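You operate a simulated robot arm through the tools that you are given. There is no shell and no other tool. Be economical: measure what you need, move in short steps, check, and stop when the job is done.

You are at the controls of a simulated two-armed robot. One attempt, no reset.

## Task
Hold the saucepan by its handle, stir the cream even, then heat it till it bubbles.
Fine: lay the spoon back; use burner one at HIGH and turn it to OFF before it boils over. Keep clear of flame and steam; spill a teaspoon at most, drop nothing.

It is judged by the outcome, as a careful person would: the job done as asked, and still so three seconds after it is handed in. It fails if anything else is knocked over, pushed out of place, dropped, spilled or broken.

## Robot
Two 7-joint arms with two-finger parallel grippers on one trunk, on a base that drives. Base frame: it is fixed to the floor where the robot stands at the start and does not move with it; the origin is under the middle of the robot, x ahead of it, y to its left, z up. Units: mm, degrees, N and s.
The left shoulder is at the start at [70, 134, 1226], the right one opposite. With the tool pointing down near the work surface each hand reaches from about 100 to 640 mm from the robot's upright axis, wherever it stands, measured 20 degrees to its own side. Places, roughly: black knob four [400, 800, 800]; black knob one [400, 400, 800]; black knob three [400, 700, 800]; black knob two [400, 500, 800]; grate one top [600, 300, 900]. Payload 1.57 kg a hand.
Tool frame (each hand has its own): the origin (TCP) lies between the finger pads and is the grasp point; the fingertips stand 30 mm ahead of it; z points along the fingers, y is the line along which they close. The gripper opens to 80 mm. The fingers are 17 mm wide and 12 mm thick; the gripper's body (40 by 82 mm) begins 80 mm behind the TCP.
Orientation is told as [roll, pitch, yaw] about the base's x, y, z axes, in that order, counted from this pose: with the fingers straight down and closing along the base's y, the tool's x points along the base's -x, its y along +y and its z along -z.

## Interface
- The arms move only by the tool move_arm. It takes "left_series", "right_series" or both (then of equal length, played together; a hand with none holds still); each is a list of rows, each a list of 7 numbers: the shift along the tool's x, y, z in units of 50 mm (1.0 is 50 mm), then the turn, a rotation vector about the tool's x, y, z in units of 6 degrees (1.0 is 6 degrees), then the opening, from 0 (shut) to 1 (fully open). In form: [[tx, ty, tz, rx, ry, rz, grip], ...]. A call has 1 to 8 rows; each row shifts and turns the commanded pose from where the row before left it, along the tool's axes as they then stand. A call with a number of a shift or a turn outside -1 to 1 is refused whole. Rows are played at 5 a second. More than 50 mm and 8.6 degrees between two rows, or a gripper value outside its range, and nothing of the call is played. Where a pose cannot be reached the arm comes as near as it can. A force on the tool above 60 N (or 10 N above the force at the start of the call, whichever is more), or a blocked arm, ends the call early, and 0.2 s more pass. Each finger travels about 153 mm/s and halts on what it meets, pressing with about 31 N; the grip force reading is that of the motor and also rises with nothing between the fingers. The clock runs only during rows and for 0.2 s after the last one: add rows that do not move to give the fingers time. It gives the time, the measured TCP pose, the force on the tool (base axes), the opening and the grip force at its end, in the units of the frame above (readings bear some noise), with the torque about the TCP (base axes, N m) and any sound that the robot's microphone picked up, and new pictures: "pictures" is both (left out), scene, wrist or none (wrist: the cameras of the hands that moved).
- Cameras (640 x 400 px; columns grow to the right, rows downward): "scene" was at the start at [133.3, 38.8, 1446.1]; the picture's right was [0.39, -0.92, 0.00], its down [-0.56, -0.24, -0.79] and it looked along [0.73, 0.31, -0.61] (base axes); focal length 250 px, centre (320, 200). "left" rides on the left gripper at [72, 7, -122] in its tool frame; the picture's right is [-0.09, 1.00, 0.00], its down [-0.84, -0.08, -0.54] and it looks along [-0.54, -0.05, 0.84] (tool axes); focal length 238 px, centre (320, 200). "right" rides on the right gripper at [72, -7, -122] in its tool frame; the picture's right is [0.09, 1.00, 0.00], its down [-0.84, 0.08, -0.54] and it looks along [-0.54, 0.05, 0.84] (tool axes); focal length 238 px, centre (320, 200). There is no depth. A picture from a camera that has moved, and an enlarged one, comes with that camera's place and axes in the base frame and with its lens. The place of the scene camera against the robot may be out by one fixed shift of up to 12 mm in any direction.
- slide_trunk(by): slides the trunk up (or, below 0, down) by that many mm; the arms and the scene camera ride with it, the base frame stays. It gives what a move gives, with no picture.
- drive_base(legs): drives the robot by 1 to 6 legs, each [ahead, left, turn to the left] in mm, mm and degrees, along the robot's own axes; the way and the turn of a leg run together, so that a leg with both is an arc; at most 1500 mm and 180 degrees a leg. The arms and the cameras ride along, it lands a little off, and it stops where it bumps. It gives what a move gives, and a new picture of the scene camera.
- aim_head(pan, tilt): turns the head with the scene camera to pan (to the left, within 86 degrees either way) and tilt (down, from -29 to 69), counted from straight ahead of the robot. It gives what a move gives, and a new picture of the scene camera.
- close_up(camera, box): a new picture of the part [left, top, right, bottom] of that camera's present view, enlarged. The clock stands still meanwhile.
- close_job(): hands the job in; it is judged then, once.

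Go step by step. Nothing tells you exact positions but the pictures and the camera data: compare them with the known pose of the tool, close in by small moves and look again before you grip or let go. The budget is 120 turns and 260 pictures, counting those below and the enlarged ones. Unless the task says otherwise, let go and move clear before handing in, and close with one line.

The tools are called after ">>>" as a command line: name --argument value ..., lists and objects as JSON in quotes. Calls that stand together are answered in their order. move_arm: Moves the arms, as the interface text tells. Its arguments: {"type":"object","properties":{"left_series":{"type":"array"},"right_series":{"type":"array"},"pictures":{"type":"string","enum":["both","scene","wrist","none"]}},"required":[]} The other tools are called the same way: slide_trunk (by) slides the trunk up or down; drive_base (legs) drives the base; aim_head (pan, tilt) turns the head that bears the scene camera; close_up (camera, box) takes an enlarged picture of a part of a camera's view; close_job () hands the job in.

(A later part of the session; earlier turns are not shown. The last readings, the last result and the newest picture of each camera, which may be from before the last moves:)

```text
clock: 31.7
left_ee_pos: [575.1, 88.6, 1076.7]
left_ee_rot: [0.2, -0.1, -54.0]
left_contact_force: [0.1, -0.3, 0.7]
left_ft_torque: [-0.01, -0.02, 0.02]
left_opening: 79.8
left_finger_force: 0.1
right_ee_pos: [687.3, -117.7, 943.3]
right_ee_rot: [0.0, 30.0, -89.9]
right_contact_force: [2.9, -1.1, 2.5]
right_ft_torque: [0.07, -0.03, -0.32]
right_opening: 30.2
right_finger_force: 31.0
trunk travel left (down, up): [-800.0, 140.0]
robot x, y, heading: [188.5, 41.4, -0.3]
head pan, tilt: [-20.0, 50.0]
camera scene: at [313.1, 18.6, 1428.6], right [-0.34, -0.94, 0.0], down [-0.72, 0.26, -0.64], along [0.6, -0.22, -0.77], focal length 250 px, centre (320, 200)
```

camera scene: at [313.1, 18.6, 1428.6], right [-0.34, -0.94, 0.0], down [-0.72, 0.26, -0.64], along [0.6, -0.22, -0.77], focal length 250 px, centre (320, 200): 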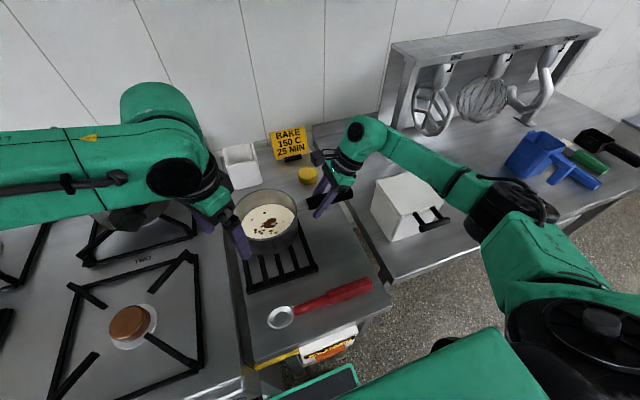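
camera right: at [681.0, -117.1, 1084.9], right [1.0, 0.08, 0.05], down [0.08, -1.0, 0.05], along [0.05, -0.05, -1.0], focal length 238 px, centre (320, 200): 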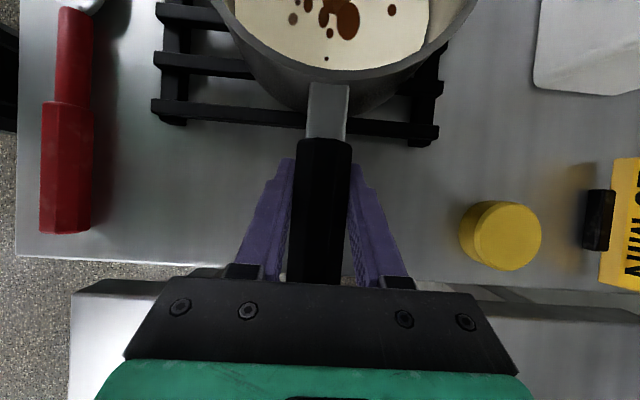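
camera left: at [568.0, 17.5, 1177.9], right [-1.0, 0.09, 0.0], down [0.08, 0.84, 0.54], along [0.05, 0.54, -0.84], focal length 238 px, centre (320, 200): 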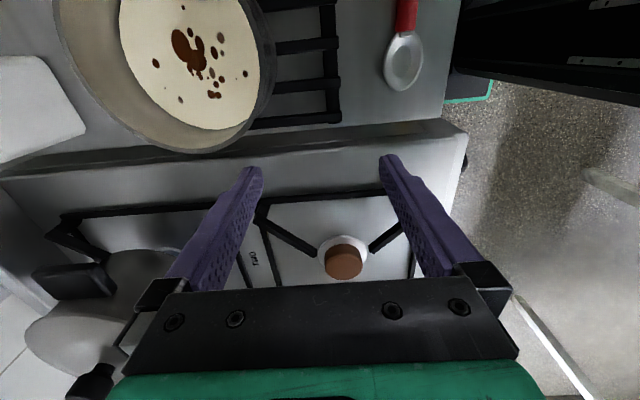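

Reachable so far. Moving over toward the spoon now.

>>> move_arm --left_series '[[-0.37, -0.71, 0.24, 0, 0, 0, 1], [-0.37, -0.71, 0.24, 0, 0, 0, 1], [-0.37, -0.71, 0.24, 0, 0, 0, 1], [-0.37, -0.71, 0.24, 0, 0, 0, 1], [-0.37, -0.71, 0.24, 0, 0, 0, 1], [0, 0, 0, 0, 0, 1, 1], [0, 0, 0, 0, 0, 1, 1], [0, 0, 0, 0, 0, 1, 1]]'

```text
clock: 33.5
left_ee_pos: [471.5, 62.9, 1041.7]
left_ee_rot: [0.2, 0.0, -72.0]
left_contact_force: [-0.4, -0.1, 0.5]
left_ft_torque: [0.0, 0.01, 0.0]
left_opening: 80.0
left_finger_force: 0.2
left hand out of reach, approached as far as the arm can: row 1, 2, 3, 4, 5
right_ee_pos: [686.6, -118.0, 944.0]
right_ee_rot: [0.0, 30.1, -90.0]
right_contact_force: [1.2, -1.4, 2.4]
right_ft_torque: [0.03, -0.09, -0.31]
right_opening: 30.0
right_finger_force: 30.7
trunk travel left (down, up): [-800.0, 140.0]
robot x, y, heading: [185.0, 39.7, 0.0]
head pan, tilt: [-20.0, 50.0]
camera scene: at [312.9, 18.5, 1428.6], right [-0.34, -0.94, 0.0], down [-0.72, 0.26, -0.64], along [0.6, -0.22, -0.77], focal length 250 px, centre (320, 200)
camera left: at [454.9, 133.1, 1164.2], right [0.98, 0.22, 0.0], down [0.18, -0.82, 0.54], along [0.12, -0.53, -0.84], focal length 238 px, centre (320, 200)
```

scene: 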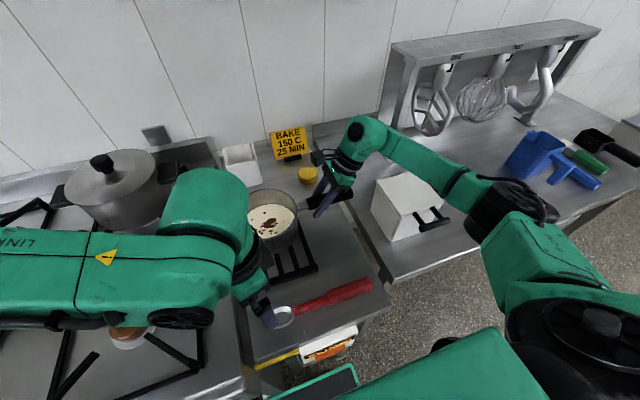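
left: 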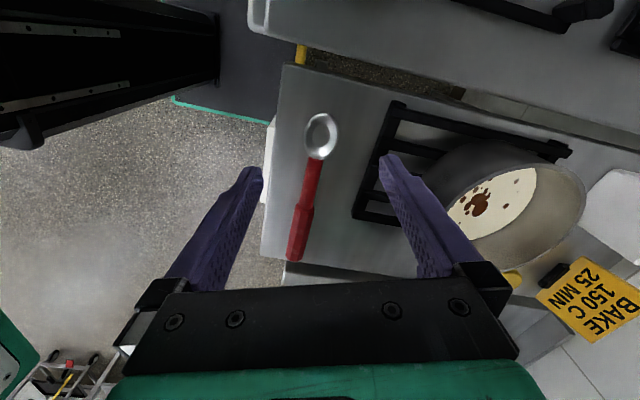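

The left arm can't cross the midline here, so I'll fetch the spoon with the base shifted right, then come back. First the right hand releases the handle and backs away, and the left hand retreats.

>>> move_arm --left_series '[[0.53, 0.52, -0.4, 0, 0, 0, 1], [0.53, 0.52, -0.4, 0, 0, 0, 1], [0.53, 0.52, -0.4, 0, 0, 0, 1], [0, 0, 0, 0, 0, -1, 1], [0, 0, 0, 0, 0, -1, 1], [0, 0, 0, 0, 0, -1, 1], [0, 0, 0, 0, 0, -1, 1], [0, 0, 0, 0, 0, -1, 1]]' --right_series '[[0, 0, 0, 0, 0, 0, 0.75], [0, 0, 0, 0, 0, 0, 0.75], [0, 0, -0.5, 0, 0, 0, 0.75], [0, 0, -1, 0, 0, 0, 0.75], [0, 0, -1, 0, 0, 0, 0.75], [0, 0, -0.6, 0, 0, 0, 0.75], [0, -0.8, 0, 0, 0, 0, 0.75], [0, -0.8, 0, 0, 0, 0, 0.75]]' --pictures "scene"

>>> move_arm --left_series '[[0, 0, 0, 0, 0, -1, 1], [0, 0, 0, 0, 0, -1, 1], [0, 0, 0, 0, 0, -1, 1], [0, 0, 0, 0, 0, -1, 1], [0, 0, 0, 0, 0, -1, 1], [0, 0, 0, 0, 0, -1, 1], [0, 0, 0, 0, 0, -1, 1], [0, 0, 0, 0, 0, -1, 1]]' --right_series '[[0, -0.8, 0, 0, 0, 0, 0.75], [0, -0.8, 0, 0, 0, 0, 0.75], [0, 0, 0, 0, 0, 0, 0.75], [0, 0, 0, 0, 0, 0, 0.75], [0, 0, 0, 0, 0, 0, 0.75], [0, 0, 0, 0, 0, 0, 0.75], [0, 0, 0, 0, 0, 0, 0.75], [0, 0, 0, 0, 0, 0, 0.75]]' --pictures "none"

>>> move_arm --left_series '[[0, 0, 0, 0, 0, -1, 1], [0, 0, 0, 0, 0, -1, 1], [0, 0, 0, 0, 0, -1, 1], [0, 0, 0, 0, 0, -1, 1], [0, 0, 0, 0, 0, -1, 1], [0, 0, 0, 0, 0, -1, 1], [0, 0, 0, 0, 0, -1, 1], [0, 0, 0, 0, 0, -1, 1]]' --pictures "scene"

```text
clock: 35.3
left_ee_pos: [518.7, 161.4, 1103.5]
left_ee_rot: [0.2, -0.2, -41.9]
left_contact_force: [-1.0, 0.7, 0.7]
left_ft_torque: [0.04, 0.0, 0.03]
left_opening: 80.1
left_finger_force: 0.0
right_ee_pos: [607.7, -196.7, 1078.0]
right_ee_rot: [0.2, 30.1, -89.8]
right_contact_force: [-1.8, 0.3, 0.0]
right_ft_torque: [-0.03, 0.0, 0.0]
right_opening: 60.1
right_finger_force: 0.1
trunk travel left (down, up): [-800.0, 140.0]
robot x, y, heading: [190.1, 38.1, 0.2]
head pan, tilt: [-20.0, 50.0]
camera scene: at [309.6, 18.1, 1428.9], right [-0.34, -0.94, 0.0], down [-0.72, 0.26, -0.64], along [0.61, -0.22, -0.76], focal length 250 px, centre (320, 200)
```

scene: 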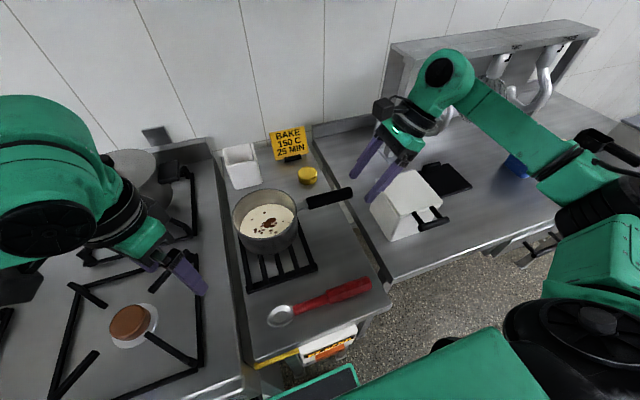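

```text
clock: 37.1
left_ee_pos: [519.3, 162.2, 1103.1]
left_ee_rot: [-0.1, -0.4, 6.2]
left_contact_force: [-0.3, -0.2, 0.4]
left_ft_torque: [0.03, 0.0, -0.01]
left_opening: 80.1
left_finger_force: 0.0
right_ee_pos: [527.4, -196.4, 1076.6]
right_ee_rot: [0.0, 29.9, -89.9]
right_contact_force: [0.4, 0.2, 0.1]
right_ft_torque: [0.04, -0.03, 0.0]
right_opening: 60.0
right_finger_force: 0.1
trunk travel left (down, up): [-800.0, 140.0]
robot x, y, heading: [185.7, 38.3, -0.0]
head pan, tilt: [-20.0, 50.0]
```

```text
clock: 38.9
left_ee_pos: [521.2, 161.1, 1102.3]
left_ee_rot: [-0.2, -0.2, 54.3]
left_contact_force: [0.4, 0.4, -0.6]
left_ft_torque: [0.0, -0.01, 0.0]
left_opening: 79.9
left_finger_force: 0.0
right_ee_pos: [527.8, -197.0, 1077.3]
right_ee_rot: [0.0, 30.0, -89.9]
right_contact_force: [0.1, -0.9, -0.8]
right_ft_torque: [0.01, 0.02, 0.01]
right_opening: 60.2
right_finger_force: 0.1
trunk travel left (down, up): [-800.0, 140.0]
robot x, y, heading: [188.3, 39.1, 0.1]
head pan, tilt: [-20.0, 50.0]
camera scene: at [312.7, 18.8, 1428.6], right [-0.34, -0.94, 0.0], down [-0.72, 0.26, -0.64], along [0.6, -0.22, -0.77], focal length 250 px, centre (320, 200)
```

scene: 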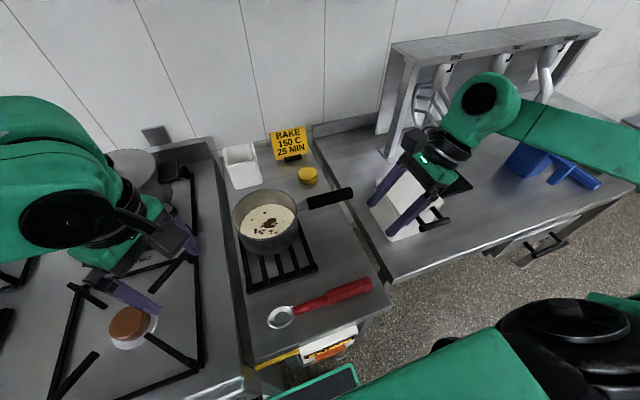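

Pan unmoved. Driving right by 270 mm so the spoon lies to my left.

>>> drive_base --legs '[[0, -270, 0]]'

>>> move_arm --left_series '[[0, 0, 0, 0, 0, -1, 1], [0, 0, 0, 0, 0, -1, 1], [0, 0, 0, 0, 0, -1, 1], [0, 0, 0, 0, 0, -1, 1], [0, 0, 0, 0, 0, -1, 1], [0, 0, 0, 0, 0, -1, 1], [0, 0, 0, 0, 0, 0, 1]]' --pictures "wrist"

```text
clock: 40.8
left_ee_pos: [520.0, -102.7, 1102.1]
left_ee_rot: [-0.2, -0.1, 54.4]
left_contact_force: [1.0, 1.0, 0.5]
left_ft_torque: [0.01, -0.03, 0.02]
left_opening: 80.2
left_finger_force: 0.0
right_ee_pos: [530.5, -461.1, 1078.1]
right_ee_rot: [0.0, 30.0, -89.6]
right_contact_force: [-0.6, -0.3, 0.6]
right_ft_torque: [0.0, 0.03, 0.04]
right_opening: 59.9
right_finger_force: 0.0
trunk travel left (down, up): [-800.0, 140.0]
robot x, y, heading: [186.5, -229.5, 0.6]
head pan, tilt: [-20.0, 50.0]
camera scene: at [314.0, -247.7, 1428.7], right [-0.33, -0.94, 0.0], down [-0.72, 0.25, -0.64], along [0.61, -0.22, -0.77], focal length 250 px, centre (320, 200)
```

scene: 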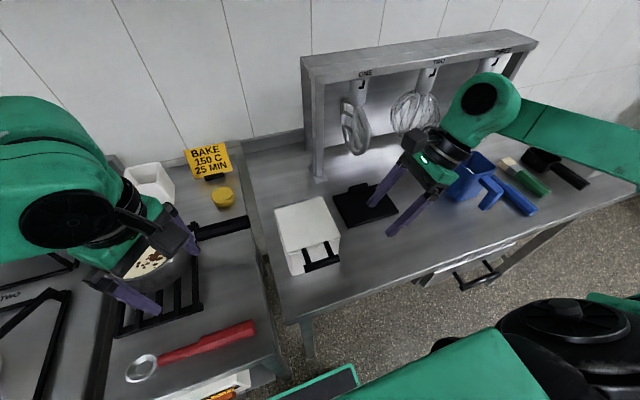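

```text
clock: 42.4
left_ee_pos: [520.8, -105.7, 1102.0]
left_ee_rot: [-0.2, -0.1, 90.6]
left_contact_force: [0.1, 0.4, 0.4]
left_ft_torque: [0.02, 0.02, 0.02]
left_opening: 80.1
left_finger_force: 0.0
right_ee_pos: [531.7, -462.7, 1077.2]
right_ee_rot: [0.1, 29.9, -89.5]
right_contact_force: [-0.3, -0.1, 0.7]
right_ft_torque: [-0.02, -0.01, 0.01]
right_opening: 59.7
right_finger_force: 0.2
trunk travel left (down, up): [-800.0, 140.0]
robot x, y, heading: [185.9, -228.0, 0.8]
head pan, tilt: [-20.0, 50.0]
camera left: at [514.4, -176.3, 1224.3], right [-1.0, 0.08, 0.0], down [0.07, 0.84, 0.54], along [0.05, 0.54, -0.84], focal length 238 px, centre (320, 200)
```

left: 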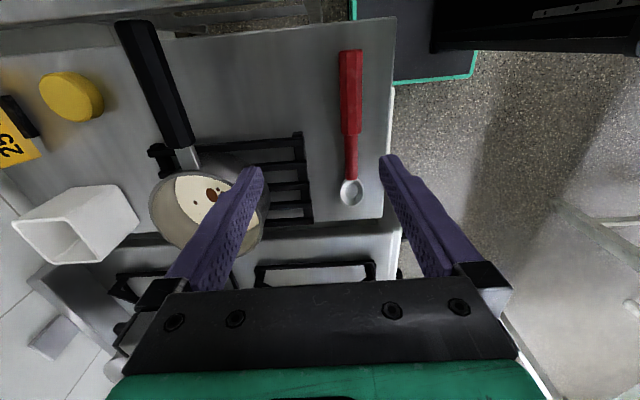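

Spoon confirmed along y at x ≈ 480 (bowl y ≈ 44, thick end y ≈ −168). I'll lower over the thick part at y ≈ −105.

>>> move_arm --left_series '[[0, 0.2, 0.86, 0, 0, 0, 1], [0, 0.2, 0.86, 0, 0, 0, 1], [0, 0.2, 0.86, 0, 0, 0, 1], [0, 0.2, 0.86, 0, 0, 0, 1], [0, 0, 0, 0, 0, 0, 1]]'

```text
clock: 43.6
left_ee_pos: [517.5, -99.0, 979.7]
left_ee_rot: [0.0, 0.2, 90.4]
left_contact_force: [-0.3, -0.5, -0.8]
left_ft_torque: [0.02, -0.02, 0.01]
left_opening: 79.7
left_finger_force: 0.1
left hand out of reach, approached as far as the arm can: row 2, 3, 4
right_ee_pos: [531.6, -464.1, 1077.1]
right_ee_rot: [0.1, 30.0, -89.6]
right_contact_force: [0.4, -1.2, 0.5]
right_ft_torque: [0.0, 0.0, 0.04]
right_opening: 59.8
right_finger_force: 0.0
trunk travel left (down, up): [-800.0, 140.0]
robot x, y, heading: [190.5, -228.5, 0.7]
head pan, tilt: [-20.0, 50.0]
camera scene: at [313.8, -249.7, 1428.7], right [-0.33, -0.94, 0.0], down [-0.72, 0.26, -0.64], along [0.61, -0.21, -0.77], focal length 250 px, centre (320, 200)
camera left: at [511.5, -170.2, 1101.3], right [-1.0, 0.09, 0.0], down [0.07, 0.84, 0.54], along [0.05, 0.54, -0.84], focal length 238 px, centre (320, 200)
```

scene: 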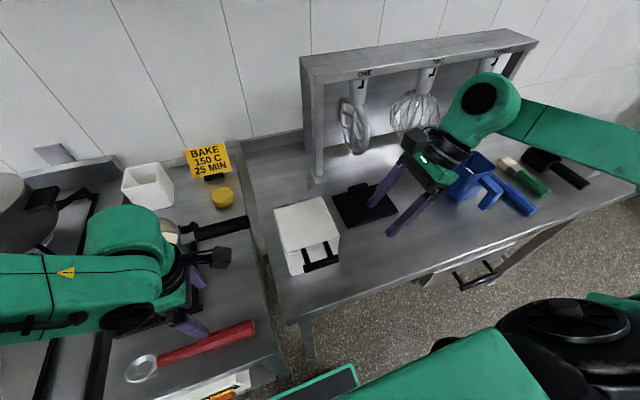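
left: 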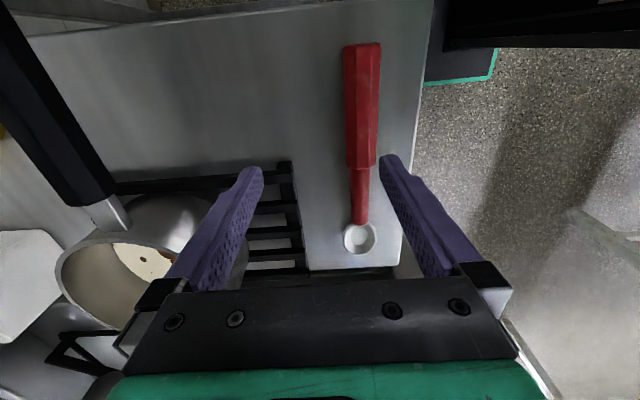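

At this spot yaw 90 is at the arm's limit. I'll rise and stand further right, turned 30° left, so the spoon is more naturally placed.

>>> move_arm --left_series '[[0, 0, -0.8, 0, 0, 0, 1], [0, 0, -0.8, 0, 0, 0, 1], [0, 0, -0.6, 0, 0, 0, 1]]' --pictures "none"

>>> drive_base --legs '[[-14, -145, 0], [0, 0, 30]]'

>>> close_up --camera "left" --box '[0, 0, 640, 400]'

```text
clock: 44.4
left_ee_pos: [518.4, -103.5, 1090.1]
left_ee_rot: [-0.3, 0.0, 90.5]
left_contact_force: [0.5, -0.1, 0.5]
left_ft_torque: [0.0, 0.0, 0.0]
left_opening: 79.9
left_finger_force: 0.1
right_ee_pos: [530.7, -463.6, 1076.4]
right_ee_rot: [0.0, 30.0, -89.4]
right_contact_force: [0.3, 0.7, -1.2]
right_ft_torque: [0.0, 0.0, 0.0]
right_opening: 60.2
right_finger_force: 0.0
trunk travel left (down, up): [-800.0, 140.0]
robot x, y, heading: [189.3, -228.9, 0.8]
head pan, tilt: [-20.0, 50.0]
```

```text
clock: 47.2
left_ee_pos: [398.0, -100.1, 1090.0]
left_ee_rot: [-0.1, -0.1, 120.6]
left_contact_force: [0.0, 0.1, 0.5]
left_ft_torque: [0.01, 0.01, -0.01]
left_opening: 80.1
left_finger_force: 0.1
right_ee_pos: [589.8, -405.6, 1076.6]
right_ee_rot: [0.0, 30.1, -59.4]
right_contact_force: [-0.6, 0.8, 0.6]
right_ft_torque: [0.0, 0.0, 0.0]
right_opening: 60.0
right_finger_force: 0.0
trunk travel left (down, up): [-800.0, 140.0]
robot x, y, heading: [178.2, -376.6, 30.4]
head pan, tilt: [-20.0, 50.0]
camera scene: at [297.7, -331.5, 1428.7], right [0.18, -0.98, 0.0], down [-0.75, -0.14, -0.64], along [0.63, 0.12, -0.77], focal length 250 px, centre (320, 200)
```

scene: 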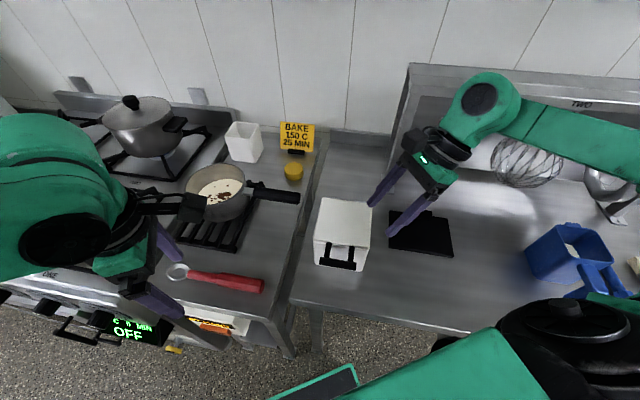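

```text
1.00 times, centred on (320, 200) of left (not enlarged: the box is as wide or as high as the picture)
camera zoom: at [428.7, -164.5, 1211.5], right [-0.9, -0.43, 0.0], down [-0.36, 0.76, 0.54], along [-0.23, 0.49, -0.84], focal length 238 px, centre (320, 200)
```

zoom: 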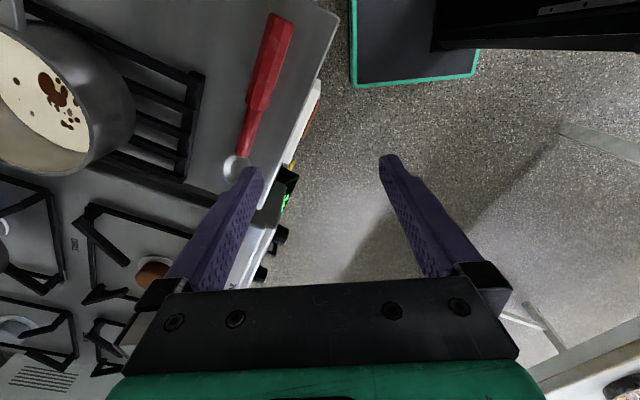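

Now turn back to yaw 90, go over the spoon, and lower.

>>> move_arm --left_series '[[0, 0, 0, 0, 0, 1, 1], [0, 0, 0, 0, 0, 1, 1], [0, 0, 0, 0, 0, 1, 1], [0, 0, 0, 0, 0, 1, 1], [0, 0, 0, 0, 0, 1, 1], [0.05, -0.82, 0.5, 0, 0, 0, 1], [0.05, -0.82, 0.5, 0, 0, 0, 1], [0, 0, 0.9, 0, 0, 0, 1]]' --pictures "none"

>>> move_arm --left_series '[[0, 0, 0.9, 0, 0, 0, 1], [0, 0, 0.5, 0, 0, 0, 1], [0, 0, 0, 0, 0, 0, 1]]'

```text
clock: 49.0
left_ee_pos: [478.9, -104.4, 996.3]
left_ee_rot: [-0.3, -0.1, 90.6]
left_contact_force: [-0.5, 0.0, -0.8]
left_ft_torque: [-0.01, 0.01, 0.01]
left_opening: 80.2
left_finger_force: 0.1
right_ee_pos: [589.3, -405.9, 1077.8]
right_ee_rot: [0.1, 30.0, -59.2]
right_contact_force: [0.2, -0.3, -0.8]
right_ft_torque: [0.0, -0.01, 0.0]
right_opening: 60.0
right_finger_force: 0.0
trunk travel left (down, up): [-800.0, 140.0]
robot x, y, heading: [174.4, -377.3, 30.6]
head pan, tilt: [-20.0, 50.0]
```

```text
clock: 49.9
left_ee_pos: [468.1, -98.0, 933.6]
left_ee_rot: [-0.3, 0.0, 90.6]
left_contact_force: [0.6, -0.6, 0.0]
left_ft_torque: [0.04, 0.03, 0.02]
left_opening: 80.2
left_finger_force: 0.0
left hand out of reach, approached as far as the arm can: row 2
right_ee_pos: [589.3, -407.6, 1078.0]
right_ee_rot: [0.0, 30.2, -59.4]
right_contact_force: [-0.4, 0.4, -0.5]
right_ft_torque: [0.04, 0.0, -0.01]
right_opening: 60.3
right_finger_force: 0.0
trunk travel left (down, up): [-800.0, 140.0]
robot x, y, heading: [178.2, -377.6, 30.3]
head pan, tilt: [-20.0, 50.0]
camera scene: at [297.4, -331.8, 1428.7], right [0.18, -0.98, 0.0], down [-0.75, -0.14, -0.64], along [0.63, 0.12, -0.77], focal length 250 px, centre (320, 200)
camera left: at [461.9, -168.8, 1054.3], right [-1.0, 0.08, 0.0], down [0.07, 0.84, 0.54], along [0.05, 0.54, -0.84], focal length 238 px, centre (320, 200)
```

scene: 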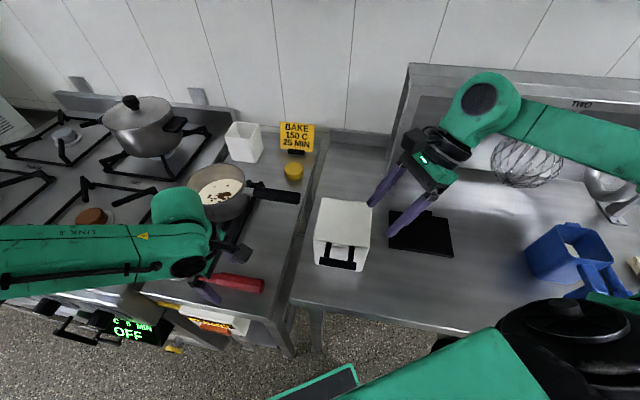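
left: 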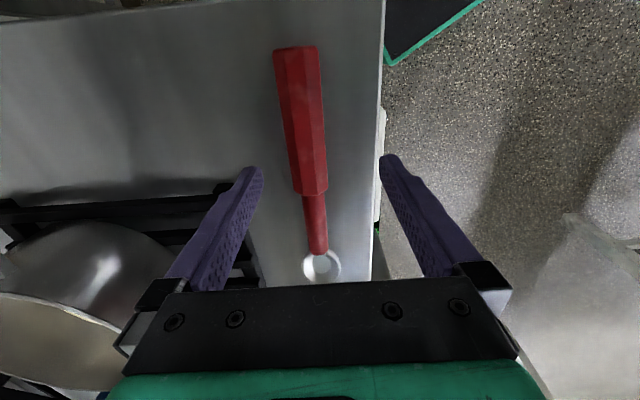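

The arm bottoms out about 40 mm above; lowering the trunk will bring the hand the rest of the way. First 25 mm, then recentre.

>>> slide_trunk --by -30

>>> move_arm --left_series '[[0.1, -0.24, 0, 0, 0, 0, 1], [0, 0, 0, 0, 0, 0, 1]]' --pictures "wrist"

```text
clock: 50.6
left_ee_pos: [468.8, -96.4, 902.6]
left_ee_rot: [-0.3, 0.0, 90.6]
left_contact_force: [0.2, 0.2, 0.0]
left_ft_torque: [-0.03, 0.02, -0.02]
left_opening: 80.1
left_finger_force: 0.1
right_ee_pos: [589.4, -404.5, 1046.4]
right_ee_rot: [0.0, 30.0, -59.4]
right_contact_force: [-0.7, -0.2, -0.3]
right_ft_torque: [0.0, 0.01, 0.01]
right_opening: 60.0
right_finger_force: 0.0
trunk travel left (down, up): [-770.0, 170.0]
robot x, y, heading: [175.6, -373.6, 30.5]
head pan, tilt: [-20.0, 50.0]
```

```text
clock: 51.2
left_ee_pos: [472.8, -96.6, 908.2]
left_ee_rot: [-0.3, -0.1, 90.8]
left_contact_force: [-0.8, -0.3, 1.0]
left_ft_torque: [-0.03, 0.02, -0.01]
left_opening: 79.7
left_finger_force: 0.1
left hand out of reach, approached as far as the arm can: row 1
right_ee_pos: [588.9, -405.3, 1047.7]
right_ee_rot: [0.1, 30.0, -59.5]
right_contact_force: [-0.3, 0.4, -1.2]
right_ft_torque: [-0.01, -0.02, -0.01]
right_opening: 60.0
right_finger_force: 0.1
trunk travel left (down, up): [-770.0, 170.0]
robot x, y, heading: [174.7, -376.6, 30.5]
head pan, tilt: [-20.0, 50.0]
camera left: at [465.8, -168.4, 1029.8], right [-1.0, 0.08, -0.01], down [0.07, 0.84, 0.54], along [0.05, 0.54, -0.84], focal length 238 px, centre (320, 200)
```

left: 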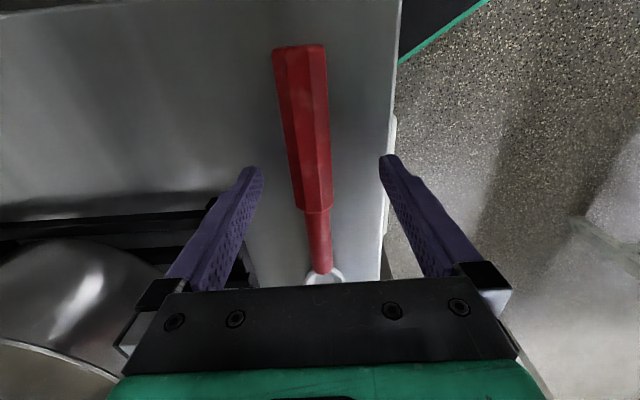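

Slightly too close to a reach limit; I'll raise both hands a bit, lower the trunk more, then fine-position.

>>> move_arm --left_series '[[0, 0, -0.7, 0, 0, 0, 1], [0, 0, -0.5, 0, 0, 0, 1]]' --right_series '[[0, 0, -0.7, 0, 0, 0, 0.75], [0, 0, -0.8, 0, 0, 0, 0.75]]' --pictures "none"

>>> slide_trunk --by -60

>>> move_arm --left_series '[[0.1, -0.15, 0, 0, 0, 0, 1], [0, 0, 0, 0, 0, 0, 1]]' --pictures "wrist"

```text
clock: 51.8
left_ee_pos: [471.4, -99.8, 968.4]
left_ee_rot: [-0.3, -0.1, 90.5]
left_contact_force: [0.7, 0.2, -0.6]
left_ft_torque: [0.02, 0.0, -0.01]
left_opening: 80.2
left_finger_force: 0.1
right_ee_pos: [609.4, -441.2, 1112.2]
right_ee_rot: [0.0, 30.1, -59.4]
right_contact_force: [0.1, -0.6, -0.9]
right_ft_torque: [0.0, -0.04, 0.0]
right_opening: 59.9
right_finger_force: 0.1
trunk travel left (down, up): [-770.0, 170.0]
robot x, y, heading: [173.7, -376.4, 30.7]
head pan, tilt: [-20.0, 50.0]
```

```text
clock: 52.8
left_ee_pos: [471.8, -98.2, 908.0]
left_ee_rot: [-0.3, -0.2, 90.6]
left_contact_force: [-0.3, 0.6, 0.0]
left_ft_torque: [0.0, 0.0, 0.01]
left_opening: 79.6
left_finger_force: 0.1
right_ee_pos: [608.9, -441.0, 1052.2]
right_ee_rot: [0.0, 30.0, -59.2]
right_contact_force: [-0.9, -0.6, -0.2]
right_ft_torque: [0.01, 0.02, 0.0]
right_opening: 59.8
right_finger_force: 0.0
trunk travel left (down, up): [-710.0, 230.0]
robot x, y, heading: [173.9, -373.7, 30.7]
head pan, tilt: [-20.0, 50.0]
```

```text
clock: 53.4
left_ee_pos: [480.2, -101.1, 908.1]
left_ee_rot: [-0.4, 0.0, 90.7]
left_contact_force: [-0.4, -0.5, -0.3]
left_ft_torque: [-0.02, 0.02, 0.0]
left_opening: 80.1
left_finger_force: 0.1
right_ee_pos: [609.8, -439.7, 1051.7]
right_ee_rot: [0.0, 30.0, -59.5]
right_contact_force: [-0.2, -0.1, 1.0]
right_ft_torque: [0.0, 0.0, -0.01]
right_opening: 60.1
right_finger_force: 0.1
trunk travel left (down, up): [-710.0, 230.0]
robot x, y, heading: [175.1, -370.8, 30.5]
head pan, tilt: [-20.0, 50.0]
camera left: at [473.9, -173.8, 1029.6], right [-1.0, 0.08, 0.0], down [0.07, 0.84, 0.54], along [0.05, 0.54, -0.84], focal length 238 px, centre (320, 200)
```

left: 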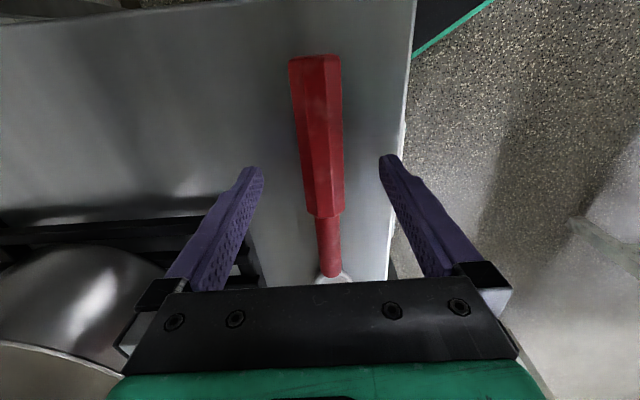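

>>> move_arm --left_series '[[0, 0, 0.12, 0, 0, 0, 1], [0, 0, 0.12, 0, 0, 0, 1], [0, 0, 0, 0, 0, 0, 1]]' --pictures "wrist"

```text
clock: 54.2
left_ee_pos: [480.4, -103.1, 895.7]
left_ee_rot: [-0.4, -0.1, 90.5]
left_contact_force: [0.0, 0.5, 0.3]
left_ft_torque: [0.01, 0.02, -0.02]
left_opening: 79.9
left_finger_force: 0.0
right_ee_pos: [608.9, -440.7, 1051.7]
right_ee_rot: [0.0, 30.0, -59.4]
right_contact_force: [0.3, -0.2, -0.5]
right_ft_torque: [-0.03, -0.03, 0.0]
right_opening: 60.2
right_finger_force: 0.1
trunk travel left (down, up): [-710.0, 230.0]
robot x, y, heading: [180.0, -372.8, 30.7]
head pan, tilt: [-20.0, 50.0]
camera left: at [474.1, -174.1, 1017.2], right [-1.0, 0.08, 0.0], down [0.07, 0.84, 0.54], along [0.05, 0.54, -0.84], focal length 238 px, centre (320, 200)
```

left: 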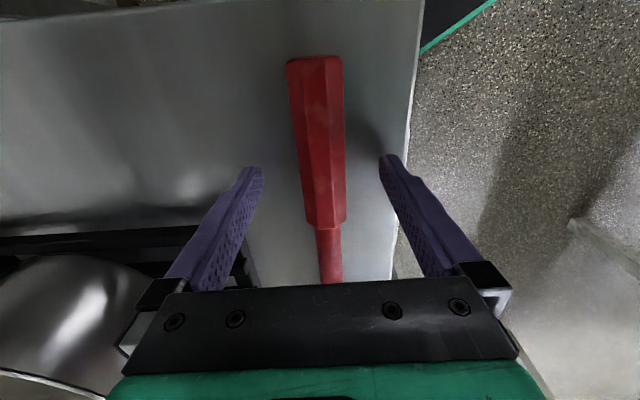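

>>> move_arm --left_series '[[0, 0, 0.08, 0, 0, 0, 1], [0, 0, 0.08, 0, 0, 0, 1], [0, 0, 0, 0, 0, 0, 1]]' --pictures "scene"

>>> close_up --camera "scene" --box '[130, 220, 290, 340]'

```text
clock: 55.0
left_ee_pos: [479.7, -102.5, 890.4]
left_ee_rot: [-0.6, -0.3, 90.6]
left_contact_force: [0.4, 6.9, 29.8]
left_ft_torque: [0.05, 1.4, -0.4]
left_opening: 79.8
left_finger_force: 0.0
right_ee_pos: [605.8, -441.6, 1052.4]
right_ee_rot: [0.2, 30.1, -59.4]
right_contact_force: [-0.2, -0.6, 0.2]
right_ft_torque: [0.01, -0.01, 0.02]
right_opening: 59.7
right_finger_force: 0.0
trunk travel left (down, up): [-710.0, 230.0]
robot x, y, heading: [180.2, -374.4, 30.4]
head pan, tilt: [-20.0, 50.0]
camera scene: at [295.1, -331.9, 1339.4], right [0.18, -0.98, 0.0], down [-0.75, -0.14, -0.64], along [0.63, 0.12, -0.76], focal length 250 px, centre (320, 200)
```

scene: 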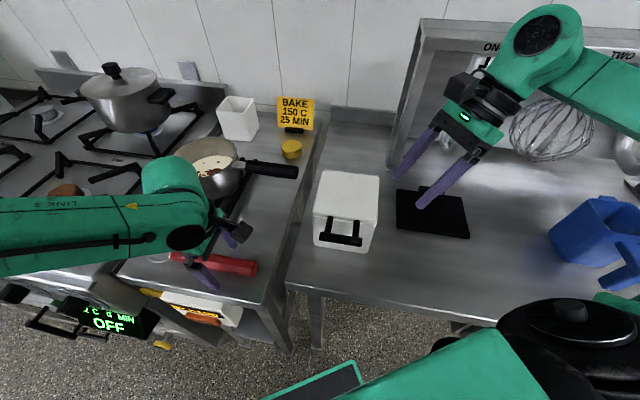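

```text
3.33 times, centred on (210, 280) of scene
camera zoom: at [295.1, -331.9, 1339.4], right [0.18, -0.98, 0.0], down [-0.75, -0.14, -0.64], along [0.63, 0.12, -0.76], focal length 832 px, centre (687, -67)
```

zoom: 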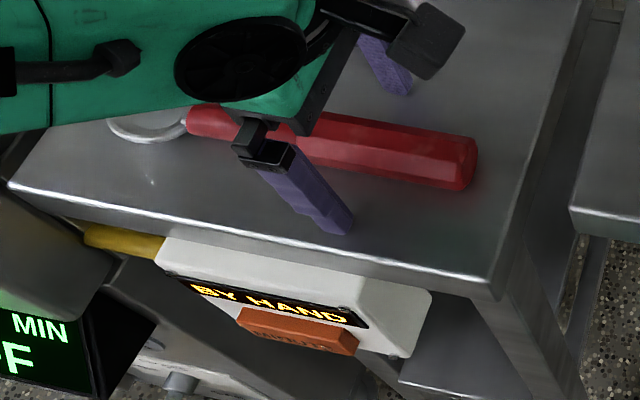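

Fingertips touched the counter (z ≈ 860). Lift 4 mm and close on the spoon handle.

>>> move_arm --left_series '[[0, 0, -0.16, 0, 0, 0, 1], [0, 0, 0, 0, 0, 0, 0.5], [0, 0, 0, 0, 0, 0, 0.2], [0, 0, 0, 0, 0, 0, 0], [0, 0, 0, 0, 0, 0, 0], [0, 0, 0, 0, 0, 0, 0]]' --pictures "wrist"

>>> close_up --camera "scene" --box '[60, 60, 220, 170]'

```text
clock: 56.4
left_ee_pos: [480.3, -102.6, 895.5]
left_ee_rot: [-0.3, -0.1, 90.6]
left_contact_force: [-0.8, -0.5, -0.2]
left_ft_torque: [0.0, -0.02, 0.04]
left_opening: 28.3
left_finger_force: 30.8
right_ee_pos: [609.7, -440.0, 1052.1]
right_ee_rot: [0.0, 30.1, -59.3]
right_contact_force: [-0.3, -0.2, 0.1]
right_ft_torque: [0.01, 0.03, -0.01]
right_opening: 59.9
right_finger_force: 0.0
trunk travel left (down, up): [-710.0, 230.0]
robot x, y, heading: [176.0, -373.9, 30.5]
head pan, tilt: [-20.0, 50.0]
camera left: at [474.0, -173.5, 1017.6], right [-1.0, 0.08, 0.0], down [0.07, 0.84, 0.54], along [0.05, 0.54, -0.84], focal length 238 px, centre (320, 200)
```

left: 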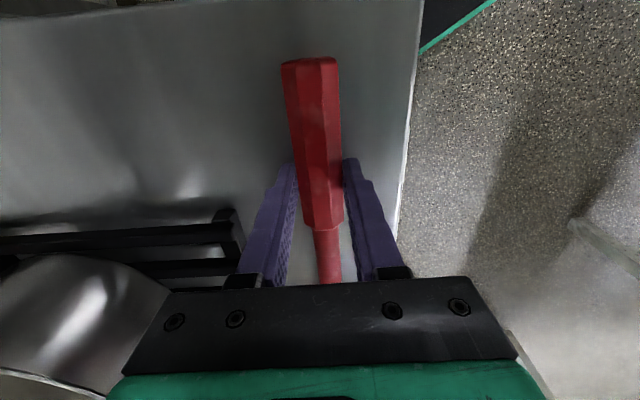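

```text
3.64 times, centred on (140, 115) of scene
camera zoom: at [297.8, -330.8, 1338.6], right [0.18, -0.98, 0.0], down [-0.75, -0.14, -0.64], along [0.63, 0.12, -0.77], focal length 908 px, centre (974, 509)
```

zoom: 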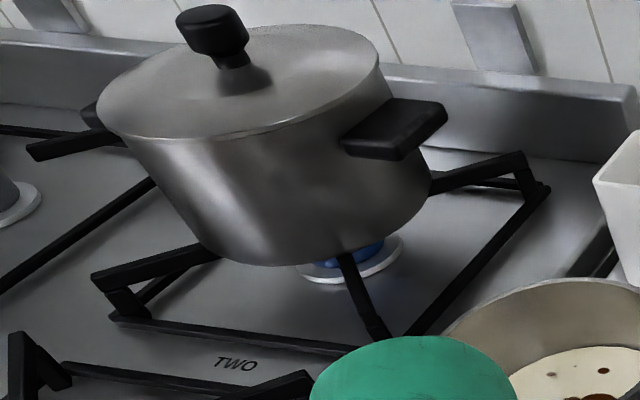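

Spoon gripped (28 mm). Burner two's blue is just its cap colour. Lifting the spoon now and checking it stays put.

>>> move_arm --left_series '[[0, 0, -0.3, 0, 0, 0, 0], [0, 0, -0.6, 0, 0, 0, 0], [0, 0, -0.8, 0, 0, 0, 0], [0, 0, -0.8, 0, 0, 0, 0], [0, 0, -0.5, 0, 0, 0, 0]]'

```text
clock: 57.6
left_ee_pos: [480.2, -104.6, 1046.2]
left_ee_rot: [-0.1, -0.2, 90.6]
left_contact_force: [-0.1, -0.5, -0.4]
left_ft_torque: [-0.02, 0.02, 0.03]
left_opening: 28.4
left_finger_force: 30.8
right_ee_pos: [608.5, -441.1, 1051.7]
right_ee_rot: [-0.1, 30.0, -59.4]
right_contact_force: [-0.2, 0.7, -0.2]
right_ft_torque: [0.03, -0.03, 0.02]
right_opening: 59.8
right_finger_force: 0.1
trunk travel left (down, up): [-710.0, 230.0]
robot x, y, heading: [172.1, -374.8, 30.6]
head pan, tilt: [-20.0, 50.0]
camera scene: at [297.4, -331.1, 1338.6], right [0.18, -0.98, 0.0], down [-0.75, -0.14, -0.64], along [0.63, 0.12, -0.77], focal length 250 px, centre (320, 200)
camera left: at [472.8, -175.7, 1167.1], right [-1.0, 0.08, 0.0], down [0.07, 0.84, 0.54], along [0.05, 0.54, -0.84], focal length 238 px, centre (320, 200)
```

scene: 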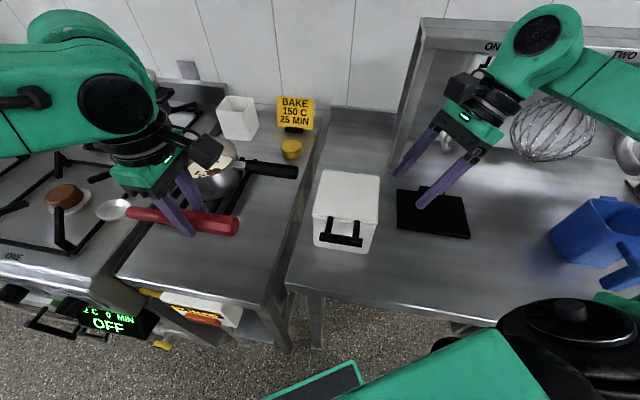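
left: 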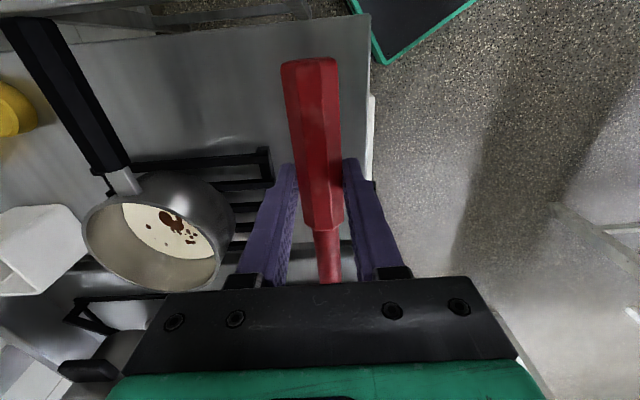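

Spoon is steady. Raising the trunk and driving back in front of the pan.

>>> slide_trunk --by 90

>>> drive_base --legs '[[0, 0, -30.5], [12, 395, 0]]'

```text
clock: 58.9
left_ee_pos: [479.0, -102.9, 1135.0]
left_ee_rot: [-0.3, -0.1, 90.7]
left_contact_force: [0.1, -0.4, -0.1]
left_ft_torque: [0.02, -0.01, -0.01]
left_opening: 28.4
left_finger_force: 31.7
right_ee_pos: [608.6, -439.8, 1141.7]
right_ee_rot: [0.0, 30.0, -59.4]
right_contact_force: [0.2, -0.7, 0.3]
right_ft_torque: [0.01, -0.02, -0.04]
right_opening: 60.0
right_finger_force: 0.1
trunk travel left (down, up): [-800.0, 140.0]
robot x, y, heading: [175.2, -372.6, 30.9]
head pan, tilt: [-20.0, 50.0]
```

```text
clock: 62.9
left_ee_pos: [589.6, 97.1, 1134.6]
left_ee_rot: [-0.2, -0.2, 59.8]
left_contact_force: [-0.3, 0.0, -0.5]
left_ft_torque: [-0.01, 0.0, 0.05]
left_opening: 28.4
left_finger_force: 30.8
right_ee_pos: [527.2, -258.3, 1142.4]
right_ee_rot: [0.0, 30.2, -90.1]
right_contact_force: [0.1, -1.0, 0.2]
right_ft_torque: [0.02, 0.01, -0.01]
right_opening: 59.9
right_finger_force: 0.0
trunk travel left (down, up): [-800.0, 140.0]
robot x, y, heading: [190.0, 20.8, -0.2]
head pan, tilt: [-20.0, 50.0]
camera scene: at [313.6, -2.5, 1428.6], right [-0.35, -0.94, 0.0], down [-0.72, 0.27, -0.64], along [0.6, -0.22, -0.77], focal length 250 px, centre (320, 200)
```

scene: 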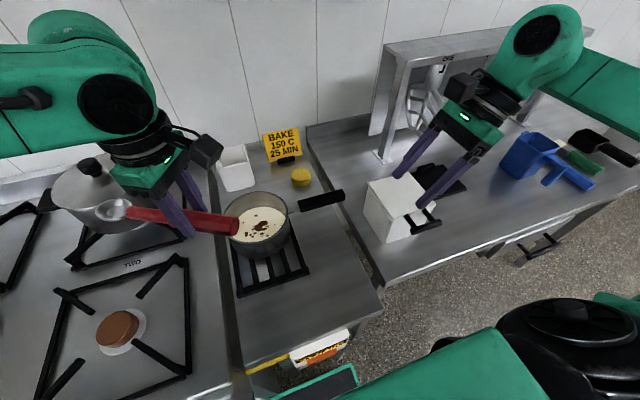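

Spoon and pan look fine. The right hand returns above the handle, while the left turns to yaw 90 and begins to tip the spoon down.

>>> move_arm --left_series '[[0, 0, 0, 0, 0, -1, 0], [0, 0, 0, 0, 0, -1, 0], [0, 0, 0, 0, 0, -1, 0], [0, 0, 0, 0, 0, -1, 0], [0, 0, 0, 0, 0, -1, 0], [0, 0, 0, 0, 1, 0, 0], [0, 0, 0, 0, 1, 0, 0], [0, 0, 0, 0, 1, 0, 0]]' --right_series '[[0.172, 0.537, 0.635, 0, 0, 0, 0.75], [0.172, 0.537, 0.635, 0, 0, 0, 0.75], [0.172, 0.537, 0.635, 0, 0, 0, 0.75], [0.172, 0.537, 0.635, 0, 0, 0, 0.75], [0.172, 0.537, 0.635, 0, 0, 0, 0.75], [0.172, 0.537, 0.635, 0, 0, 0, 0.75], [0, 0, 0, 0, 0, 0, 0.75], [0, 0, 0, 0, 0, 0, 0.75]]'

```text
clock: 64.7
left_ee_pos: [588.5, 98.0, 1134.9]
left_ee_rot: [-0.4, 18.2, 89.7]
left_contact_force: [-0.1, 0.4, -0.5]
left_ft_torque: [-0.03, -0.03, 0.01]
left_opening: 28.4
left_finger_force: 30.9
right_ee_pos: [688.5, -118.1, 1002.6]
right_ee_rot: [-0.1, 30.0, -90.2]
right_contact_force: [-0.9, 0.0, -0.6]
right_ft_torque: [0.0, -0.02, -0.03]
right_opening: 59.8
right_finger_force: 0.0
trunk travel left (down, up): [-800.0, 140.0]
robot x, y, heading: [191.7, 19.2, -0.1]
head pan, tilt: [-20.0, 50.0]
camera scene: at [313.6, -0.6, 1428.7], right [-0.35, -0.94, 0.0], down [-0.72, 0.26, -0.64], along [0.6, -0.22, -0.77], focal length 250 px, centre (320, 200)
camera right: at [682.4, -117.4, 1144.9], right [1.0, 0.08, 0.05], down [0.07, -1.0, 0.05], along [0.05, -0.05, -1.0], focal length 238 px, centre (320, 200)
camera left: at [580.7, 68.6, 1272.9], right [-1.0, 0.09, -0.03], down [0.08, 0.96, 0.25], along [0.06, 0.25, -0.97], focal length 238 px, centre (320, 200)
```

scene: 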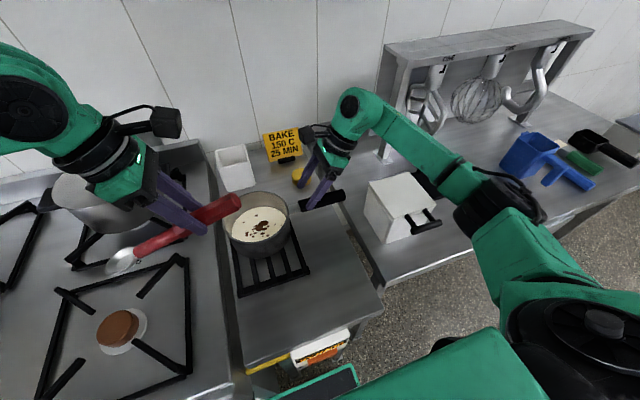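
right: 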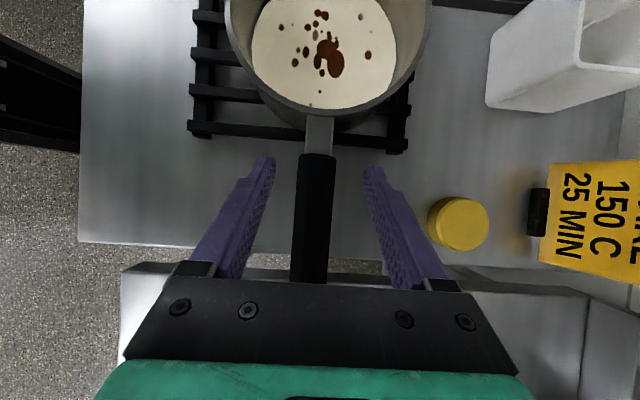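
left: 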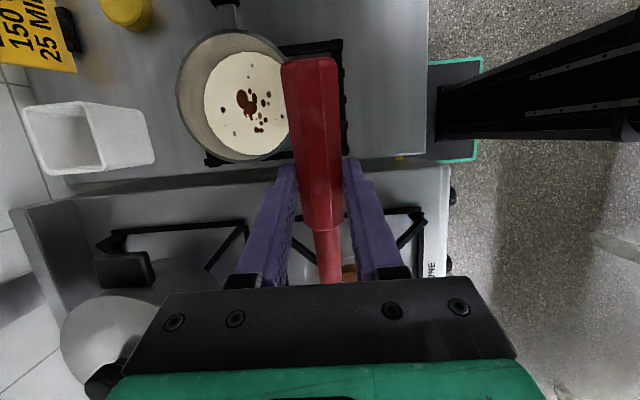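

Everything lines up as before. Right hand goes down and grips the handle, and the left tips further.

>>> move_arm --left_series '[[0, 0, 0, 0, 1, 0, 0], [0, 0, 0, 0, 1, 0, 0], [0, 0, 0, 0, 1, 0, 0], [0, 0, 0, 0, 1, 0, 0], [0, 0, 0, 0, 1, 0, 0], [0, 0, 0, 0, 1, 0, 0], [0, 0, 0, 0, 1, 0, 0], [0, 0, 0, 0, 1, 0, 0]]' --right_series '[[-0.29, 0, 0.5, 0, 0, 0, 0.75], [-0.29, 0, 0.5, 0, 0, 0, 0.75], [0, 0, 0, 0, 0, 0, 0.75], [0, 0, 0, 0, 0, 0, 0.45], [0, 0, 0, 0, 0, 0, 0.3], [0, 0, 0, 0, 0, 0, 0], [0, 0, 0, 0, 0, 0, 0], [0, 0, 0, 0, 0, 0, 0]]'

```text
clock: 66.5
left_ee_pos: [588.5, 97.7, 1135.7]
left_ee_rot: [-0.7, 66.2, 89.1]
left_contact_force: [1.5, 0.3, -0.6]
left_ft_torque: [0.01, 0.0, -0.03]
left_opening: 28.4
left_finger_force: 31.2
right_ee_pos: [688.4, -117.1, 942.8]
right_ee_rot: [0.0, 30.0, -90.2]
right_contact_force: [-3.1, 0.4, -1.0]
right_ft_torque: [0.17, -0.05, 0.47]
right_opening: 30.1
right_finger_force: 31.5
trunk travel left (down, up): [-800.0, 140.0]
robot x, y, heading: [189.2, 18.5, -0.2]
head pan, tilt: [-20.0, 50.0]
camera scene: at [313.4, -1.0, 1428.7], right [-0.35, -0.94, 0.0], down [-0.72, 0.26, -0.64], along [0.6, -0.22, -0.77], focal length 250 px, centre (320, 200)
camera right: at [681.5, -116.3, 1085.2], right [1.0, 0.08, 0.05], down [0.07, -1.0, 0.05], along [0.05, -0.05, -1.0], focal length 238 px, centre (320, 200)
camera left: at [581.3, 181.0, 1250.0], right [-1.0, 0.04, -0.09], down [0.08, 0.83, -0.55], along [0.05, -0.55, -0.83], focal length 238 px, centre (320, 200)
```

scene: 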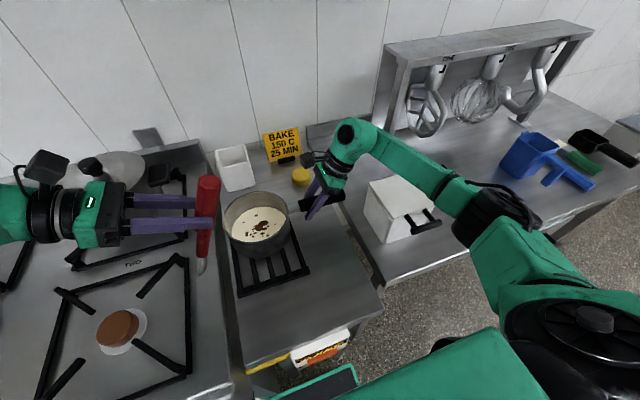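
right: 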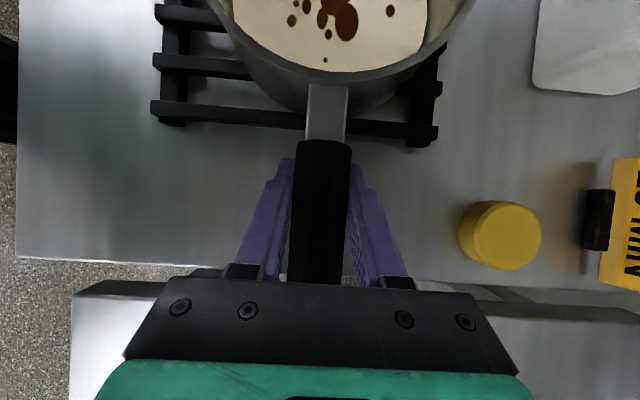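
left: 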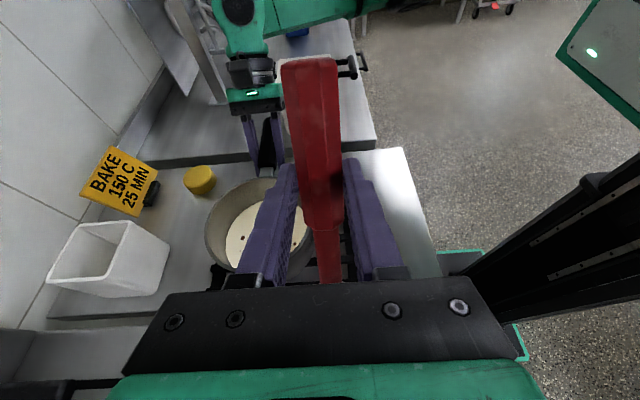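

Both grips are firm. Tipping the spoon nearly upright, I'll bring it above the pan, with the bowl still above the rim.

>>> move_arm --left_series '[[0, 0, 0, 0, 1, 0, 0], [0, 0, 0, 0, 1, 0, 0], [0, 0, 0, 0, 1, 0, 0], [0.7, 0, 0, 0, 0, 0, 0], [0.05, -0.667, 0.47, 0, 0, 0, 0], [0.05, -0.667, 0.47, 0, 0, 0, 0], [0.05, -0.667, 0.47, 0, 0, 0, 0]]'

>>> close_up --camera "scene" --box '[160, 130, 360, 280]'

>>> close_up --camera "right" --box '[0, 0, 640, 400]'

```text
clock: 68.0
left_ee_pos: [631.7, 20.6, 1198.5]
left_ee_rot: [-1.9, 72.9, 89.3]
left_contact_force: [0.1, 0.3, -0.8]
left_ft_torque: [-0.01, 0.03, -0.03]
left_opening: 28.3
left_finger_force: 30.9
left hand out of reach, approached as far as the arm can: row 2, 3, 5, 6, 7
right_ee_pos: [688.8, -117.1, 942.4]
right_ee_rot: [-0.1, 30.2, -90.2]
right_contact_force: [-1.9, -0.8, -0.8]
right_ft_torque: [-0.64, 0.01, 0.22]
right_opening: 30.0
right_finger_force: 31.1
trunk travel left (down, up): [-800.0, 140.0]
robot x, y, heading: [187.7, 20.5, 0.1]
head pan, tilt: [-20.0, 50.0]
camera scene: at [314.5, -2.4, 1428.5], right [-0.35, -0.94, 0.0], down [-0.72, 0.27, -0.64], along [0.6, -0.22, -0.77], focal length 250 px, centre (320, 200)
camera left: at [623.2, 116.2, 1302.3], right [-1.0, 0.01, -0.1], down [0.07, 0.77, -0.64], along [0.07, -0.64, -0.76], focal length 238 px, centre (320, 200)
```

scene: 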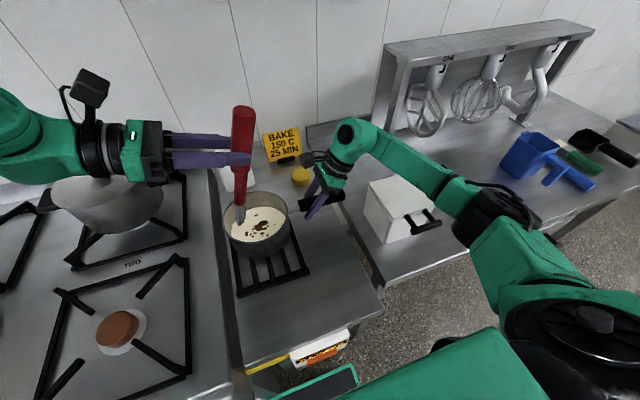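
left: 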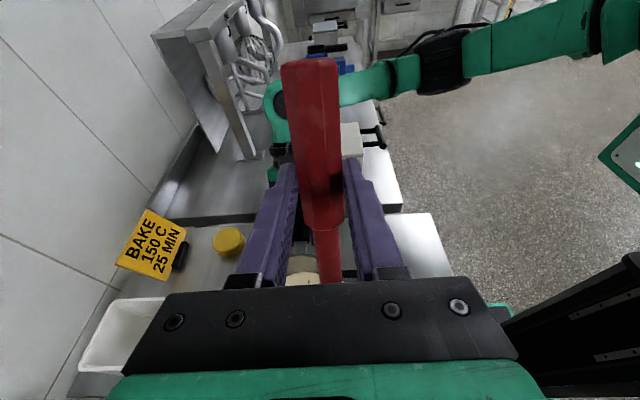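

```text
2.67 times, centred on (260, 205) of scene
camera zoom: at [314.5, -2.4, 1428.5], right [-0.35, -0.94, 0.0], down [-0.72, 0.27, -0.64], along [0.6, -0.22, -0.77], focal length 666 px, centre (480, 187)
```

zoom: 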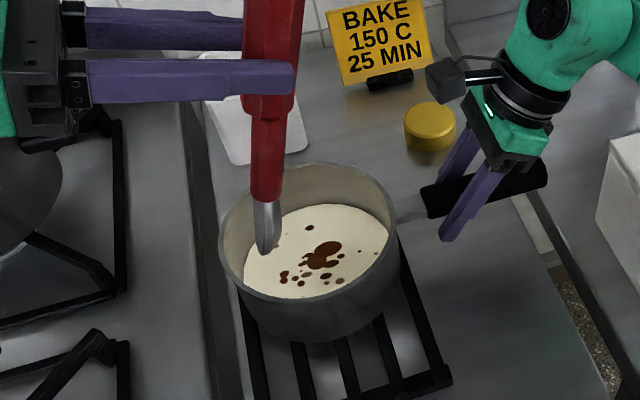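

```text
1.00 times, centred on (320, 200) of right (not enlarged: the box is as wide or as high as the picture)
camera zoom: at [682.4, -117.0, 1085.0], right [1.0, 0.08, 0.05], down [0.07, -1.0, 0.05], along [0.05, -0.05, -1.0], focal length 238 px, centre (320, 200)
```

zoom: 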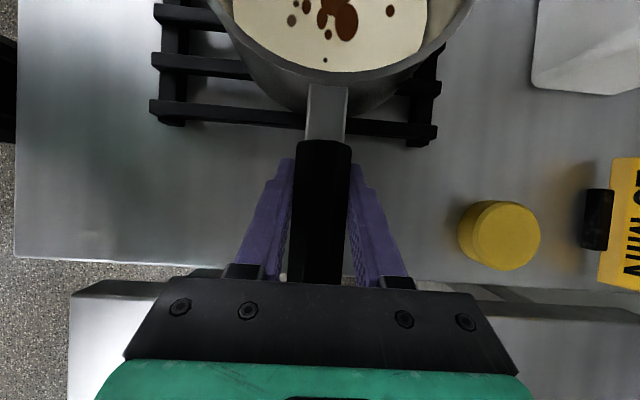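

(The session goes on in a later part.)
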